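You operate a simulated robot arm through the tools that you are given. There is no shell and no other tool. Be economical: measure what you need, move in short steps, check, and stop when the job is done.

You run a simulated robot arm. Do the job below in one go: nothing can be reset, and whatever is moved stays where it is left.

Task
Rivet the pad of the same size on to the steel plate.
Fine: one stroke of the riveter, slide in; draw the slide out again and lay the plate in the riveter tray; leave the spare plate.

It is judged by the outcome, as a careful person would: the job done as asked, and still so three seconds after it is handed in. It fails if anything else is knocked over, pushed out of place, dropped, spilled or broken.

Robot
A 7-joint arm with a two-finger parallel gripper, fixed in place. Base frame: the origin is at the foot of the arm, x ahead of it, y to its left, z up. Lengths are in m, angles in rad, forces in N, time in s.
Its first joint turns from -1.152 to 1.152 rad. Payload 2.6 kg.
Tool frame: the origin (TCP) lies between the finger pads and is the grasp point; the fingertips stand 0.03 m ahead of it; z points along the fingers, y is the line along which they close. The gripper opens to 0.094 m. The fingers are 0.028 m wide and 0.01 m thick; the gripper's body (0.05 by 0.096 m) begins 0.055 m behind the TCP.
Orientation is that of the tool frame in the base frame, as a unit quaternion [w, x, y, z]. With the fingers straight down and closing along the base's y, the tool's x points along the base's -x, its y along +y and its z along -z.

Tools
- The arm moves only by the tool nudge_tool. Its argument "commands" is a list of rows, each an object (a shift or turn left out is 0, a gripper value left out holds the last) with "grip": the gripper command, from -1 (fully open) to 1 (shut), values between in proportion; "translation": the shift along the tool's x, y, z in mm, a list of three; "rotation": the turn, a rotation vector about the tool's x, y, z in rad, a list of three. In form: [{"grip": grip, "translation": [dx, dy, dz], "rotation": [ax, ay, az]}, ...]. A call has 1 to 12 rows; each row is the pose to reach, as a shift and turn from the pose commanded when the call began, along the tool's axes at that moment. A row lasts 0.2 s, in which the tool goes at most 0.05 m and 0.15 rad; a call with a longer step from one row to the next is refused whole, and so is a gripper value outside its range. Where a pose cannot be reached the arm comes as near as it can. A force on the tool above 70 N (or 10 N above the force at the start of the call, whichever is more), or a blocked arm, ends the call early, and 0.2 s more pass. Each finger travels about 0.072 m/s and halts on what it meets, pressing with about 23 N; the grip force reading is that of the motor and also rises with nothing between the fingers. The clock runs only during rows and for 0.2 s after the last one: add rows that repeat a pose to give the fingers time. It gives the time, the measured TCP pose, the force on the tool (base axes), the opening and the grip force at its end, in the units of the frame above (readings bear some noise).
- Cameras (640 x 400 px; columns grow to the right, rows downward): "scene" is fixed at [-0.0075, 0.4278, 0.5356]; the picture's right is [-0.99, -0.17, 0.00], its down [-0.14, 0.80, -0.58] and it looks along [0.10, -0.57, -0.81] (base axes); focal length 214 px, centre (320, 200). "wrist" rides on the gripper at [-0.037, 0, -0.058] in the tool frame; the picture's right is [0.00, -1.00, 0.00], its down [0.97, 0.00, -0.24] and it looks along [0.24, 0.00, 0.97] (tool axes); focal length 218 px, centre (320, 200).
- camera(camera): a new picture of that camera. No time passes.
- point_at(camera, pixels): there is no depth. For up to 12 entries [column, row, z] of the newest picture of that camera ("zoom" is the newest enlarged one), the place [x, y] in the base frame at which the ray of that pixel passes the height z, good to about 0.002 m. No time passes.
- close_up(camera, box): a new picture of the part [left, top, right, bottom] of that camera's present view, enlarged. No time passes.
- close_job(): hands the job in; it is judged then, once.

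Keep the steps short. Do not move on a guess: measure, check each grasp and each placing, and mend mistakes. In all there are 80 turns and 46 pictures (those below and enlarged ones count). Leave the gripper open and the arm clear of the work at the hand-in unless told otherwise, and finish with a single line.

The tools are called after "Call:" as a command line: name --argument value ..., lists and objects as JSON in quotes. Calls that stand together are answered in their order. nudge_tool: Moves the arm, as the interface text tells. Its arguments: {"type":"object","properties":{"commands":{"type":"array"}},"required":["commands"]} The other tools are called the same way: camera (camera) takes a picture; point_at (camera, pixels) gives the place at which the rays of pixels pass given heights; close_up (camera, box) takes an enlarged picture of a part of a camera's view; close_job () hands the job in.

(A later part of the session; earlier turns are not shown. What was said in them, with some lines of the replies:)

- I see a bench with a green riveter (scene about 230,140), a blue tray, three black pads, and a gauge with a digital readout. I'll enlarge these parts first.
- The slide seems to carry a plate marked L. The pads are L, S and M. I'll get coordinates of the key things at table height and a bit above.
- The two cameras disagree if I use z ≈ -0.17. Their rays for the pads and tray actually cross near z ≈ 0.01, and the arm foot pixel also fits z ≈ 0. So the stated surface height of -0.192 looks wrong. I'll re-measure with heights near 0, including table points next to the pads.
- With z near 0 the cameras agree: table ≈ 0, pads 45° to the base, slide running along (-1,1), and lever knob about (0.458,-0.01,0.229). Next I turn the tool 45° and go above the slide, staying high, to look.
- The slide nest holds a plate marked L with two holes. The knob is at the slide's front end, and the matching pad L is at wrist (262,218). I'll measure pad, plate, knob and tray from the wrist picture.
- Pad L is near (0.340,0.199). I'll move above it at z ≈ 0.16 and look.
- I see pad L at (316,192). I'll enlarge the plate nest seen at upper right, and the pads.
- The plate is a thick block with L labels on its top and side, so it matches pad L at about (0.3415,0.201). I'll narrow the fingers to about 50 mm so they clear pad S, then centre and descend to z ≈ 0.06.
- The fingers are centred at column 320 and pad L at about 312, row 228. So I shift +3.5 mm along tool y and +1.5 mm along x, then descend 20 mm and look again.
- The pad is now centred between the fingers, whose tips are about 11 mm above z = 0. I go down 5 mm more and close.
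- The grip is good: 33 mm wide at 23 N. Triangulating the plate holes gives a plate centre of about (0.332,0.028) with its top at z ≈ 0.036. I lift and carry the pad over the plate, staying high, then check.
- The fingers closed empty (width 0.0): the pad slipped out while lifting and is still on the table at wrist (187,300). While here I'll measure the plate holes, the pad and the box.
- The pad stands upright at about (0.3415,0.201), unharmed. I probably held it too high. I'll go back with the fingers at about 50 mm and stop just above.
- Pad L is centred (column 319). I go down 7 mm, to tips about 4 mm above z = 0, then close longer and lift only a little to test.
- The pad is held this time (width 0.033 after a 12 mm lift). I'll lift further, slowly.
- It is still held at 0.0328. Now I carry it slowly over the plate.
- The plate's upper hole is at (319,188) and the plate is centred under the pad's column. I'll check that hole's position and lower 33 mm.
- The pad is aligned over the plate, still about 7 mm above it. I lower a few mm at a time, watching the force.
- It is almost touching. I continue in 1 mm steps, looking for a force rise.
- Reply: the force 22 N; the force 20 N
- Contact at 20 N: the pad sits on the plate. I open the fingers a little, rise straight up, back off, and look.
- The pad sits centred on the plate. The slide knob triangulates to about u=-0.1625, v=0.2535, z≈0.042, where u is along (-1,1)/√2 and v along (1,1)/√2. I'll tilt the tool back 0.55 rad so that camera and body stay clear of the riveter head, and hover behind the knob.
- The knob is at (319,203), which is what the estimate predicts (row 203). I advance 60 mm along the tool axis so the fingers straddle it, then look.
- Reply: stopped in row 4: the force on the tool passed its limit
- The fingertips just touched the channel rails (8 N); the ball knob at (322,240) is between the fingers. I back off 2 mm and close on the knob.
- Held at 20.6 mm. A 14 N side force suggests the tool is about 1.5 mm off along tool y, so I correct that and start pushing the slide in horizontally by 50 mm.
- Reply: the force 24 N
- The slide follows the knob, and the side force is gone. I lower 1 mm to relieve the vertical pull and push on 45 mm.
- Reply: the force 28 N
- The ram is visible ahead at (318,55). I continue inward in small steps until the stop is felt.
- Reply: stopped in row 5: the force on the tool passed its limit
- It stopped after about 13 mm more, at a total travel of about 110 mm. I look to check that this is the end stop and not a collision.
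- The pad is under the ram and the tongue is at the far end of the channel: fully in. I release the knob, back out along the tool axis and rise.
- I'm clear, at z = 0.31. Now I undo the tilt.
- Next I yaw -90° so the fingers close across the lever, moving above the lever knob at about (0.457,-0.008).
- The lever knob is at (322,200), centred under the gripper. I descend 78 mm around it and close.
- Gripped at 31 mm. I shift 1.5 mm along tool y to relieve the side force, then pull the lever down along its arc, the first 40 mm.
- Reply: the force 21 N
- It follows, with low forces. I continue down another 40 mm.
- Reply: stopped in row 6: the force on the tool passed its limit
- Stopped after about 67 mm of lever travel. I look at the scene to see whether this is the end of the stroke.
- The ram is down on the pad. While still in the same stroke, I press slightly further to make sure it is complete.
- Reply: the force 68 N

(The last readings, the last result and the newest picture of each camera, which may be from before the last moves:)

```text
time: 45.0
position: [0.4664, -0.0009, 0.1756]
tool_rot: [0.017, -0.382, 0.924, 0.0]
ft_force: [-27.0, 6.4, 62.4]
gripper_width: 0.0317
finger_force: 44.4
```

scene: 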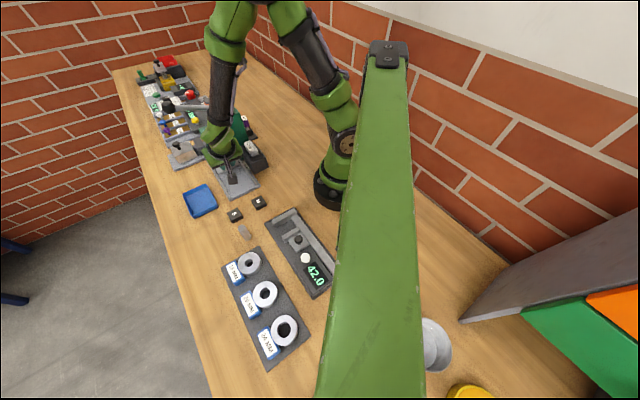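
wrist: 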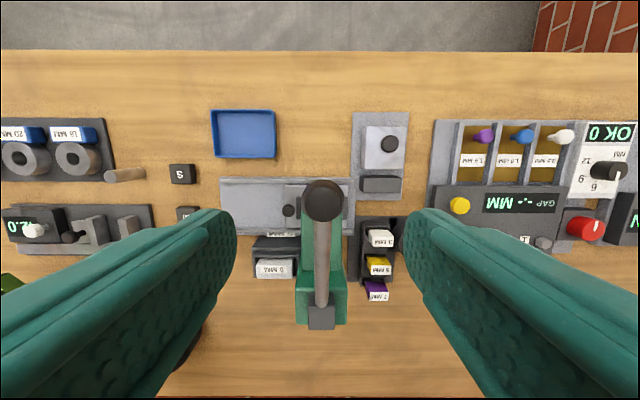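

Firm stop at 62 N with no further travel, so the stroke is complete. I raise the lever back along the same arc.

Call:
nudge_tool --commands '[{"grip": 1, "translation": [0, 0.5, -6]}, {"translation": [-0.5, 0.5, -14]}, {"translation": [-0.5, 1, -22]}, {"translation": [1, 1.5, -30]}, {"translation": [2.5, 1.5, -38]}, {"translation": [4.5, 1.5, -46]}, {"translation": [6.5, 1.5, -54]}, {"translation": [9, 1.5, -62]}, {"translation": [11, 1.5, -68]}, {"translation": [12, 1.5, -72]}, {"translation": [12, 1.5, -72]}]'

```text
time: 47.4
position: [0.4553, -0.011, 0.2381]
tool_rot: [0.011, -0.386, 0.922, -0.002]
ft_force: [29.5, -8.6, -29.2]
gripper_width: 0.031
finger_force: 44.7
```

The lever is back up near its start height. I release it, rise and check.

Call:
nudge_tool --commands '[{"grip": -0.5}, {"grip": -0.5}, {"grip": -0.5}, {"translation": [0, 0, -20]}, {"translation": [0, 0, -50]}, {"translation": [0, 0, -80]}, {"translation": [0, 0, -80]}]'

Call:
camera --camera "wrist"

```text
time: 49.0
position: [0.4515, -0.0102, 0.3207]
tool_rot: [0.012, -0.384, 0.923, 0.001]
ft_force: [0.3, 1.2, 0.8]
gripper_width: 0.0705
finger_force: 0.1
```

```text
6 pictures are left
```

wrist: 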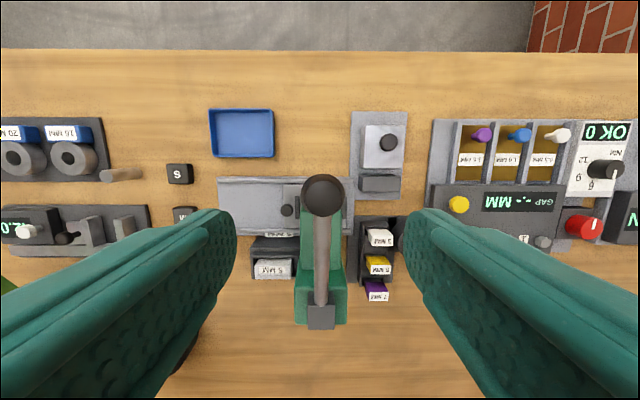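

The lever is back where it was, and the slide is still in. Now I return to the slide: yaw +90° back and over to the retreat point.

Call:
nudge_tool --commands '[{"grip": 0.3, "translation": [5, 9, 0], "rotation": [0, 0, 0.143]}, {"translation": [10, 19, 0], "rotation": [0, 0, 0.286]}, {"translation": [16, 28, 0], "rotation": [0, 0, 0.429]}, {"translation": [21, 38, 0], "rotation": [0, 0, 0.571]}, {"translation": [27, 47, 0], "rotation": [0, 0, 0.714]}, {"translation": [32, 57, 3], "rotation": [0, 0, 0.857]}, {"translation": [37, 66, 5], "rotation": [0, 0, 1.0]}, {"translation": [42, 76, 7], "rotation": [0, 0, 1.142]}, {"translation": [48, 85, 9], "rotation": [0, 0, 1.285]}, {"translation": [53, 95, 10], "rotation": [0, 0, 1.428]}, {"translation": [58, 102, 10], "rotation": [0, 0, 1.571]}, {"translation": [58, 102, 10], "rotation": [0, 0, 1.571]}]'

```text
time: 51.6
position: [0.3387, 0.0228, 0.31]
tool_rot: [0.009, 0.382, 0.924, 0.009]
ft_force: [-0.2, -0.2, -0.2]
gripper_width: 0.033
finger_force: 0.0
```

I tilt the tool back again, with a small correction for the residual roll.

Call:
nudge_tool --commands '[{"rotation": [0.006, -0.137, 0]}, {"rotation": [0.012, -0.273, 0]}, {"rotation": [0.017, -0.41, 0]}, {"rotation": [0.022, -0.546, -0.006]}, {"rotation": [0.022, -0.546, -0.006]}]'

```text
time: 52.8
position: [0.3401, 0.0221, 0.31]
tool_rot: [0.254, 0.367, 0.889, -0.105]
ft_force: [0.5, -1.1, 0.7]
gripper_width: 0.033
finger_force: 0.0
```

The pose matches my earlier retreat pose. I retrace the path down to the knob, stopping 3 mm short, then close.

Call:
nudge_tool --commands '[{"grip": 0.3, "translation": [20, -1.5, 33]}, {"translation": [45, -1.5, 73]}, {"translation": [65, -1.5, 105]}, {"translation": [84, -1.5, 135]}, {"translation": [100, -1.5, 160]}, {"translation": [100, -1.5, 190]}, {"translation": [100, -1.5, 220]}, {"translation": [100, -1.5, 236]}, {"translation": [100, -1.5, 236]}, {"grip": 1, "translation": [100, -1.5, 236]}, {"translation": [100, -1.5, 236]}, {"translation": [100, -1.5, 236]}]'

```text
time: 55.4
position: [0.3663, -0.0052, 0.0571]
tool_rot: [0.254, 0.365, 0.89, -0.102]
ft_force: [13.5, 13.0, -13.6]
gripper_width: 0.0203
finger_force: 45.2
```

Knob held at 20.3 mm. I draw the slide out slowly by 100 mm.

Call:
nudge_tool --commands '[{"grip": 1, "translation": [0.3, 1.3, 0.5]}, {"translation": [7, 1.3, -3.6]}, {"translation": [17.3, 1.3, -10]}, {"translation": [27.5, 1.3, -16.3]}, {"translation": [37.7, 1.3, -22.6]}, {"translation": [48, 1.3, -29]}, {"translation": [58, 1.3, -35.3]}, {"translation": [68.3, 1.3, -41.6]}, {"translation": [78.5, 1.3, -47.9]}, {"translation": [85.3, 1.3, -52.1]}, {"translation": [85.3, 1.3, -52.1]}]'

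```text
time: 57.8
position: [0.2988, 0.0639, 0.056]
tool_rot: [0.254, 0.368, 0.888, -0.105]
ft_force: [3.5, 2.3, 22.8]
gripper_width: 0.0203
finger_force: 45.2
```

Now at u = -0.166, with the original at about -0.156. I draw the last 10 mm.

Call:
nudge_tool --commands '[{"grip": 1, "translation": [3.6, 0, -3.1]}, {"translation": [6.5, 0, -5]}, {"translation": [8.6, 0, -6.2]}, {"translation": [8.6, 0, -6.2]}]'

Call:
camera --camera "wrist"

```text
time: 58.8
position: [0.2887, 0.0719, 0.0565]
tool_rot: [0.253, 0.365, 0.89, -0.104]
ft_force: [8.9, 8.4, -5.0]
gripper_width: 0.0205
finger_force: 45.1
```

```text
5 pictures are left
```

wrist: 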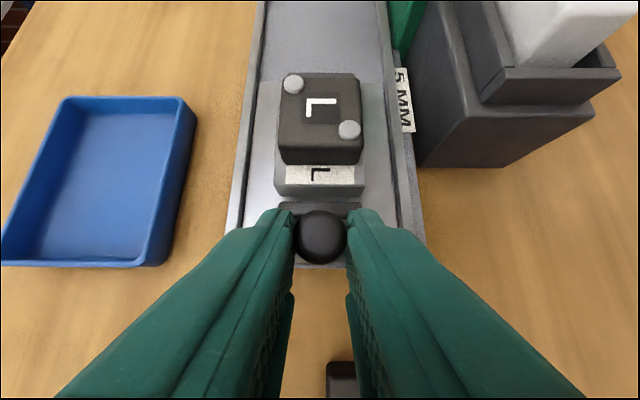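

Two rivet heads now show on the pad and the slide is back out. I release the knob, back out and rise.

Call:
nudge_tool --commands '[{"grip": 0.36}, {"grip": 0.36}, {"grip": 0.36, "translation": [0, 0, -15]}, {"translation": [0, 0, -45]}, {"translation": [0, 0, -80]}, {"translation": [0, 0, -110]}, {"grip": -0.1, "translation": [0, 0, -110]}]'

Call:
nudge_tool --commands '[{"grip": -0.1, "rotation": [0, 0.139, 0]}, {"rotation": [0, 0.278, 0]}, {"rotation": [0, 0.417, 0]}, {"rotation": [0, 0.55, 0]}, {"rotation": [0, 0.55, 0]}]'

```text
time: 60.4
position: [0.2484, 0.1139, 0.1503]
tool_rot: [0.253, 0.367, 0.889, -0.104]
ft_force: [0.5, 0.4, 0.4]
gripper_width: 0.0518
finger_force: 0.0
```

```text
time: 61.6
position: [0.2487, 0.1117, 0.1508]
tool_rot: [0.002, 0.382, 0.924, -0.001]
ft_force: [1.3, 0.2, -0.2]
gripper_width: 0.0516
finger_force: 0.1
```

Upright again. I move over the plate at z ≈ 0.12 and look.

Call:
nudge_tool --commands '[{"grip": -0.1, "translation": [-30, 0, 0]}, {"translation": [-65, 0, 0]}, {"translation": [-100, 0, 5]}, {"translation": [-117, 0, 20]}, {"translation": [-117, 0, 35]}, {"translation": [-117, 0, 35]}]'

Call:
camera --camera "wrist"

```text
time: 63.0
position: [0.331, 0.0286, 0.1156]
tool_rot: [0.002, 0.382, 0.924, -0.002]
ft_force: [0.1, 0.1, 0.6]
gripper_width: 0.0516
finger_force: 0.1
```

```text
4 pictures are left
```

wrist: 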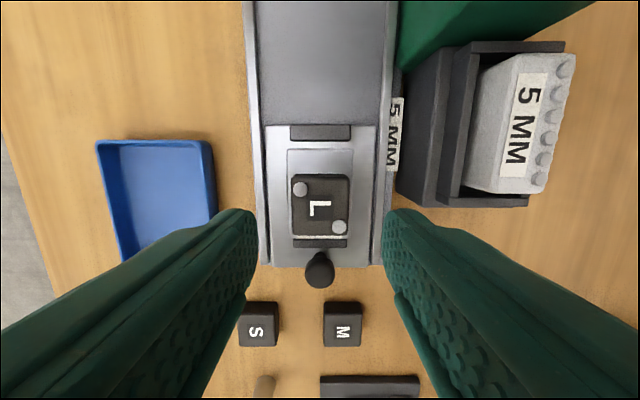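

The riveted pad is at (320,207), so I need -3.5 mm along tool x. I measure the tray rim and lower around the pad, then close.

Call:
point_at --camera "wrist" --pixels '[[97, 141, 0.015], [211, 140, 0.015], [217, 212, 0.015], [121, 262, 0.015], [105, 147, 0.004], [205, 147, 0.004]]'

Call:
nudge_tool --commands '[{"grip": -0.1, "translation": [-3.5, 0, 10]}, {"translation": [-3.5, 0, 25]}, {"translation": [-3.5, 0, 38]}, {"translation": [-3.5, 0, 46]}, {"translation": [-3.5, 0, 46]}, {"grip": 1, "translation": [-3.5, 0, 46]}, {"translation": [-3.5, 0, 46]}, {"translation": [-3.5, 0, 46]}]'

```text
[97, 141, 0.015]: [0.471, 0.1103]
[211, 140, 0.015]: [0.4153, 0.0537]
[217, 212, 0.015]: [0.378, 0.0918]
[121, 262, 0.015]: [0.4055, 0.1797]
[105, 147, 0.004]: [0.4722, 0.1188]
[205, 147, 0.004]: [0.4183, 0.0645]
```

```text
time: 64.8
position: [0.3343, 0.0269, 0.0696]
tool_rot: [0.002, 0.382, 0.924, -0.001]
ft_force: [1.0, 0.5, -1.1]
gripper_width: 0.0331
finger_force: 23.3
```

Held at 33 mm. I lift slowly and check it stays in the grip.

Call:
nudge_tool --commands '[{"grip": 1, "translation": [0, 0, -2]}, {"translation": [0, 0, -5]}, {"translation": [0, 0, -9]}, {"translation": [0, 0, -14]}, {"translation": [0, 0, -20]}, {"translation": [0, 0, -28]}, {"translation": [0, 0, -36]}, {"translation": [0, 0, -44]}, {"translation": [0, 0, -50]}, {"translation": [0, 0, -50]}]'

Call:
close_up --camera "scene" --box '[170, 110, 290, 210]'

```text
time: 67.0
position: [0.3327, 0.0275, 0.1198]
tool_rot: [0.002, 0.382, 0.924, -0.001]
ft_force: [-1.0, 0.6, -2.1]
gripper_width: 0.0329
finger_force: 23.5
```

```text
4.00 times, centred on (230, 160) of scene
```

zoom: 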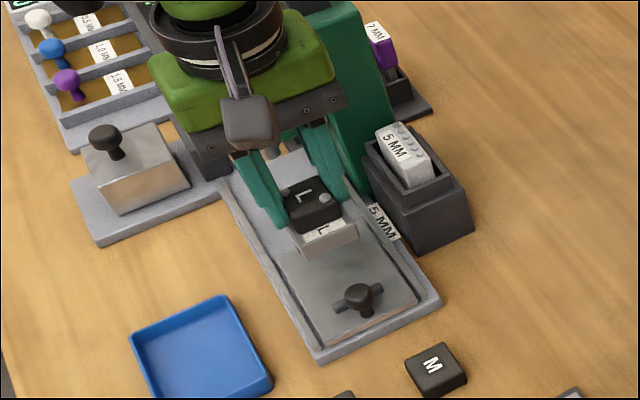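

The plate and pad are lifted together. I carry it sideways over the tray centre (u=-0.206, v=0.3715).

Call:
nudge_tool --commands '[{"grip": 1, "translation": [0, 5, 0]}, {"translation": [1, 14, 0]}, {"translation": [3, 26, 0]}, {"translation": [4, 39, 0]}, {"translation": [5, 53, 0]}, {"translation": [7, 67, 0]}, {"translation": [8, 81, 0]}, {"translation": [9, 95, 0]}, {"translation": [10, 107, 0]}, {"translation": [10, 114, 0]}, {"translation": [10, 117, 0]}, {"translation": [10, 117, 0]}]'

Call:
camera --camera "wrist"

```text
time: 69.6
position: [0.4095, 0.1164, 0.1192]
tool_rot: [0.002, 0.382, 0.924, -0.001]
ft_force: [-0.7, -0.4, -1.7]
gripper_width: 0.0329
finger_force: 23.1
```

```text
2 pictures are left
```

wrist: 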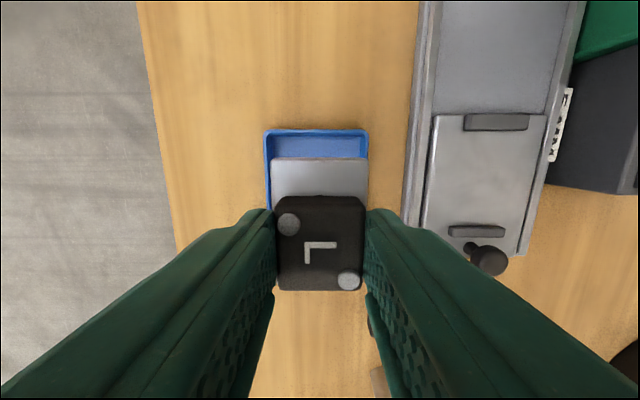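

The tray is centred at column 316, so I shift +2 mm along tool y, lower 55 mm, then feel for the floor.

Call:
nudge_tool --commands '[{"grip": 1, "translation": [1, 2, 0]}, {"translation": [1, 2, 8]}, {"translation": [1, 2, 18]}, {"translation": [1, 2, 28]}, {"translation": [1, 2, 38]}, {"translation": [1, 2, 46]}, {"translation": [1, 2, 52]}, {"translation": [1, 2, 52]}]'

Call:
nudge_tool --commands '[{"grip": 1, "translation": [0, 0, 2]}, {"translation": [0, 0, 4]}, {"translation": [0, 0, 5]}, {"translation": [0, 0, 5]}]'

```text
time: 71.4
position: [0.4098, 0.1191, 0.0674]
tool_rot: [0.002, 0.382, 0.924, -0.001]
ft_force: [0.5, 0.6, -2.5]
gripper_width: 0.0329
finger_force: 23.0
```

```text
time: 72.4
position: [0.4096, 0.118, 0.0615]
tool_rot: [0.002, 0.382, 0.924, -0.001]
ft_force: [0.1, 0.2, -2.6]
gripper_width: 0.0332
finger_force: 23.1
```

No contact yet (z = 0.0615, force unchanged). I keep lowering in small steps.

Call:
nudge_tool --commands '[{"grip": 1, "translation": [0, 0, 1.5]}, {"translation": [0, 0, 3]}, {"translation": [0, 0, 3]}]'

Call:
nudge_tool --commands '[{"grip": 1, "translation": [0, 0, 1]}, {"translation": [0, 0, 2]}, {"translation": [0, 0, 2]}]'

```text
time: 73.2
position: [0.4103, 0.1179, 0.059]
tool_rot: [0.003, 0.382, 0.924, -0.001]
ft_force: [-0.2, 0.7, -3.2]
gripper_width: 0.0329
finger_force: 23.0
```

```text
time: 74.0
position: [0.4114, 0.1187, 0.0574]
tool_rot: [0.003, 0.382, 0.924, -0.001]
ft_force: [0.2, 0.5, -2.5]
gripper_width: 0.0329
finger_force: 23.1
```

Call:
nudge_tool --commands '[{"grip": 1, "translation": [0, 0, 1]}, {"translation": [0, 0, 2]}, {"translation": [0, 0, 2]}]'

Call:
nudge_tool --commands '[{"grip": 1, "translation": [0, 0, 1]}, {"translation": [0, 0, 1.5]}, {"translation": [0, 0, 1.5]}]'

```text
time: 74.8
position: [0.4111, 0.119, 0.0552]
tool_rot: [0.003, 0.382, 0.924, -0.001]
ft_force: [-0.7, -0.4, -2.7]
gripper_width: 0.0327
finger_force: 22.8
```

```text
time: 75.6
position: [0.4099, 0.1185, 0.0523]
tool_rot: [0.002, 0.382, 0.924, -0.001]
ft_force: [0.7, -0.1, -1.5]
gripper_width: 0.0331
finger_force: 22.7
```

Call:
nudge_tool --commands '[{"grip": 1, "translation": [0, 0, 1]}, {"translation": [0, 0, 1.5]}, {"translation": [0, 0, 1.5]}]'

Call:
nudge_tool --commands '[{"grip": 1, "translation": [0, 0, 1]}, {"translation": [0, 0, 1.5]}, {"translation": [0, 0, 1.5]}]'

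```text
time: 76.4
position: [0.4101, 0.1181, 0.0543]
tool_rot: [0.004, 0.381, 0.924, 0.0]
ft_force: [-1.0, -4.0, 12.9]
gripper_width: 0.033
finger_force: 23.1
```

```text
time: 77.2
position: [0.4105, 0.118, 0.0501]
tool_rot: [0.004, 0.381, 0.924, 0.0]
ft_force: [-1.3, -2.2, 20.4]
gripper_width: 0.0332
finger_force: 22.6
```

The force rose to 13–20 N, so the plate rests on the tray floor. I release slowly, rise straight up and back away.

Call:
nudge_tool --commands '[{"grip": 1, "translation": [0, 0, -1.5]}, {"grip": 0, "translation": [0, 0, -1.5]}, {"translation": [0, 0, -1.5]}, {"translation": [0, 0, -1.5]}, {"translation": [0, 0, -15]}, {"translation": [0, 0, -45]}, {"translation": [0, 0, -85]}, {"grip": -1, "translation": [0, 0, -125]}, {"translation": [0, 0, -165]}, {"translation": [0, 0, -200]}, {"translation": [20, 0, -220]}, {"translation": [20, 0, -220]}]'

Call:
camera --camera "wrist"

```text
time: 79.8
position: [0.3938, 0.1366, 0.2697]
tool_rot: [0.004, 0.382, 0.924, -0.002]
ft_force: [-0.6, 0.1, 0.5]
gripper_width: 0.0938
finger_force: 0.2
```

```text
1 pictures are left
```

wrist: 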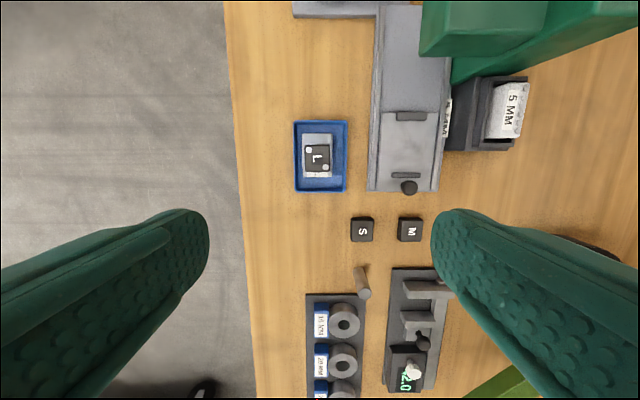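

The plate with its pad lies flat in the blue tray. The slide is out, pads S and M are undisturbed, and the arm is clear with the gripper open. I hand in.

Call:
close_job

```text
The job is handed in.
```

Pad L is riveted to the L plate with one stroke; the slide is drawn out again, and the plate lies in the blue tray by the riveter; I never identified a spare plate and took none.
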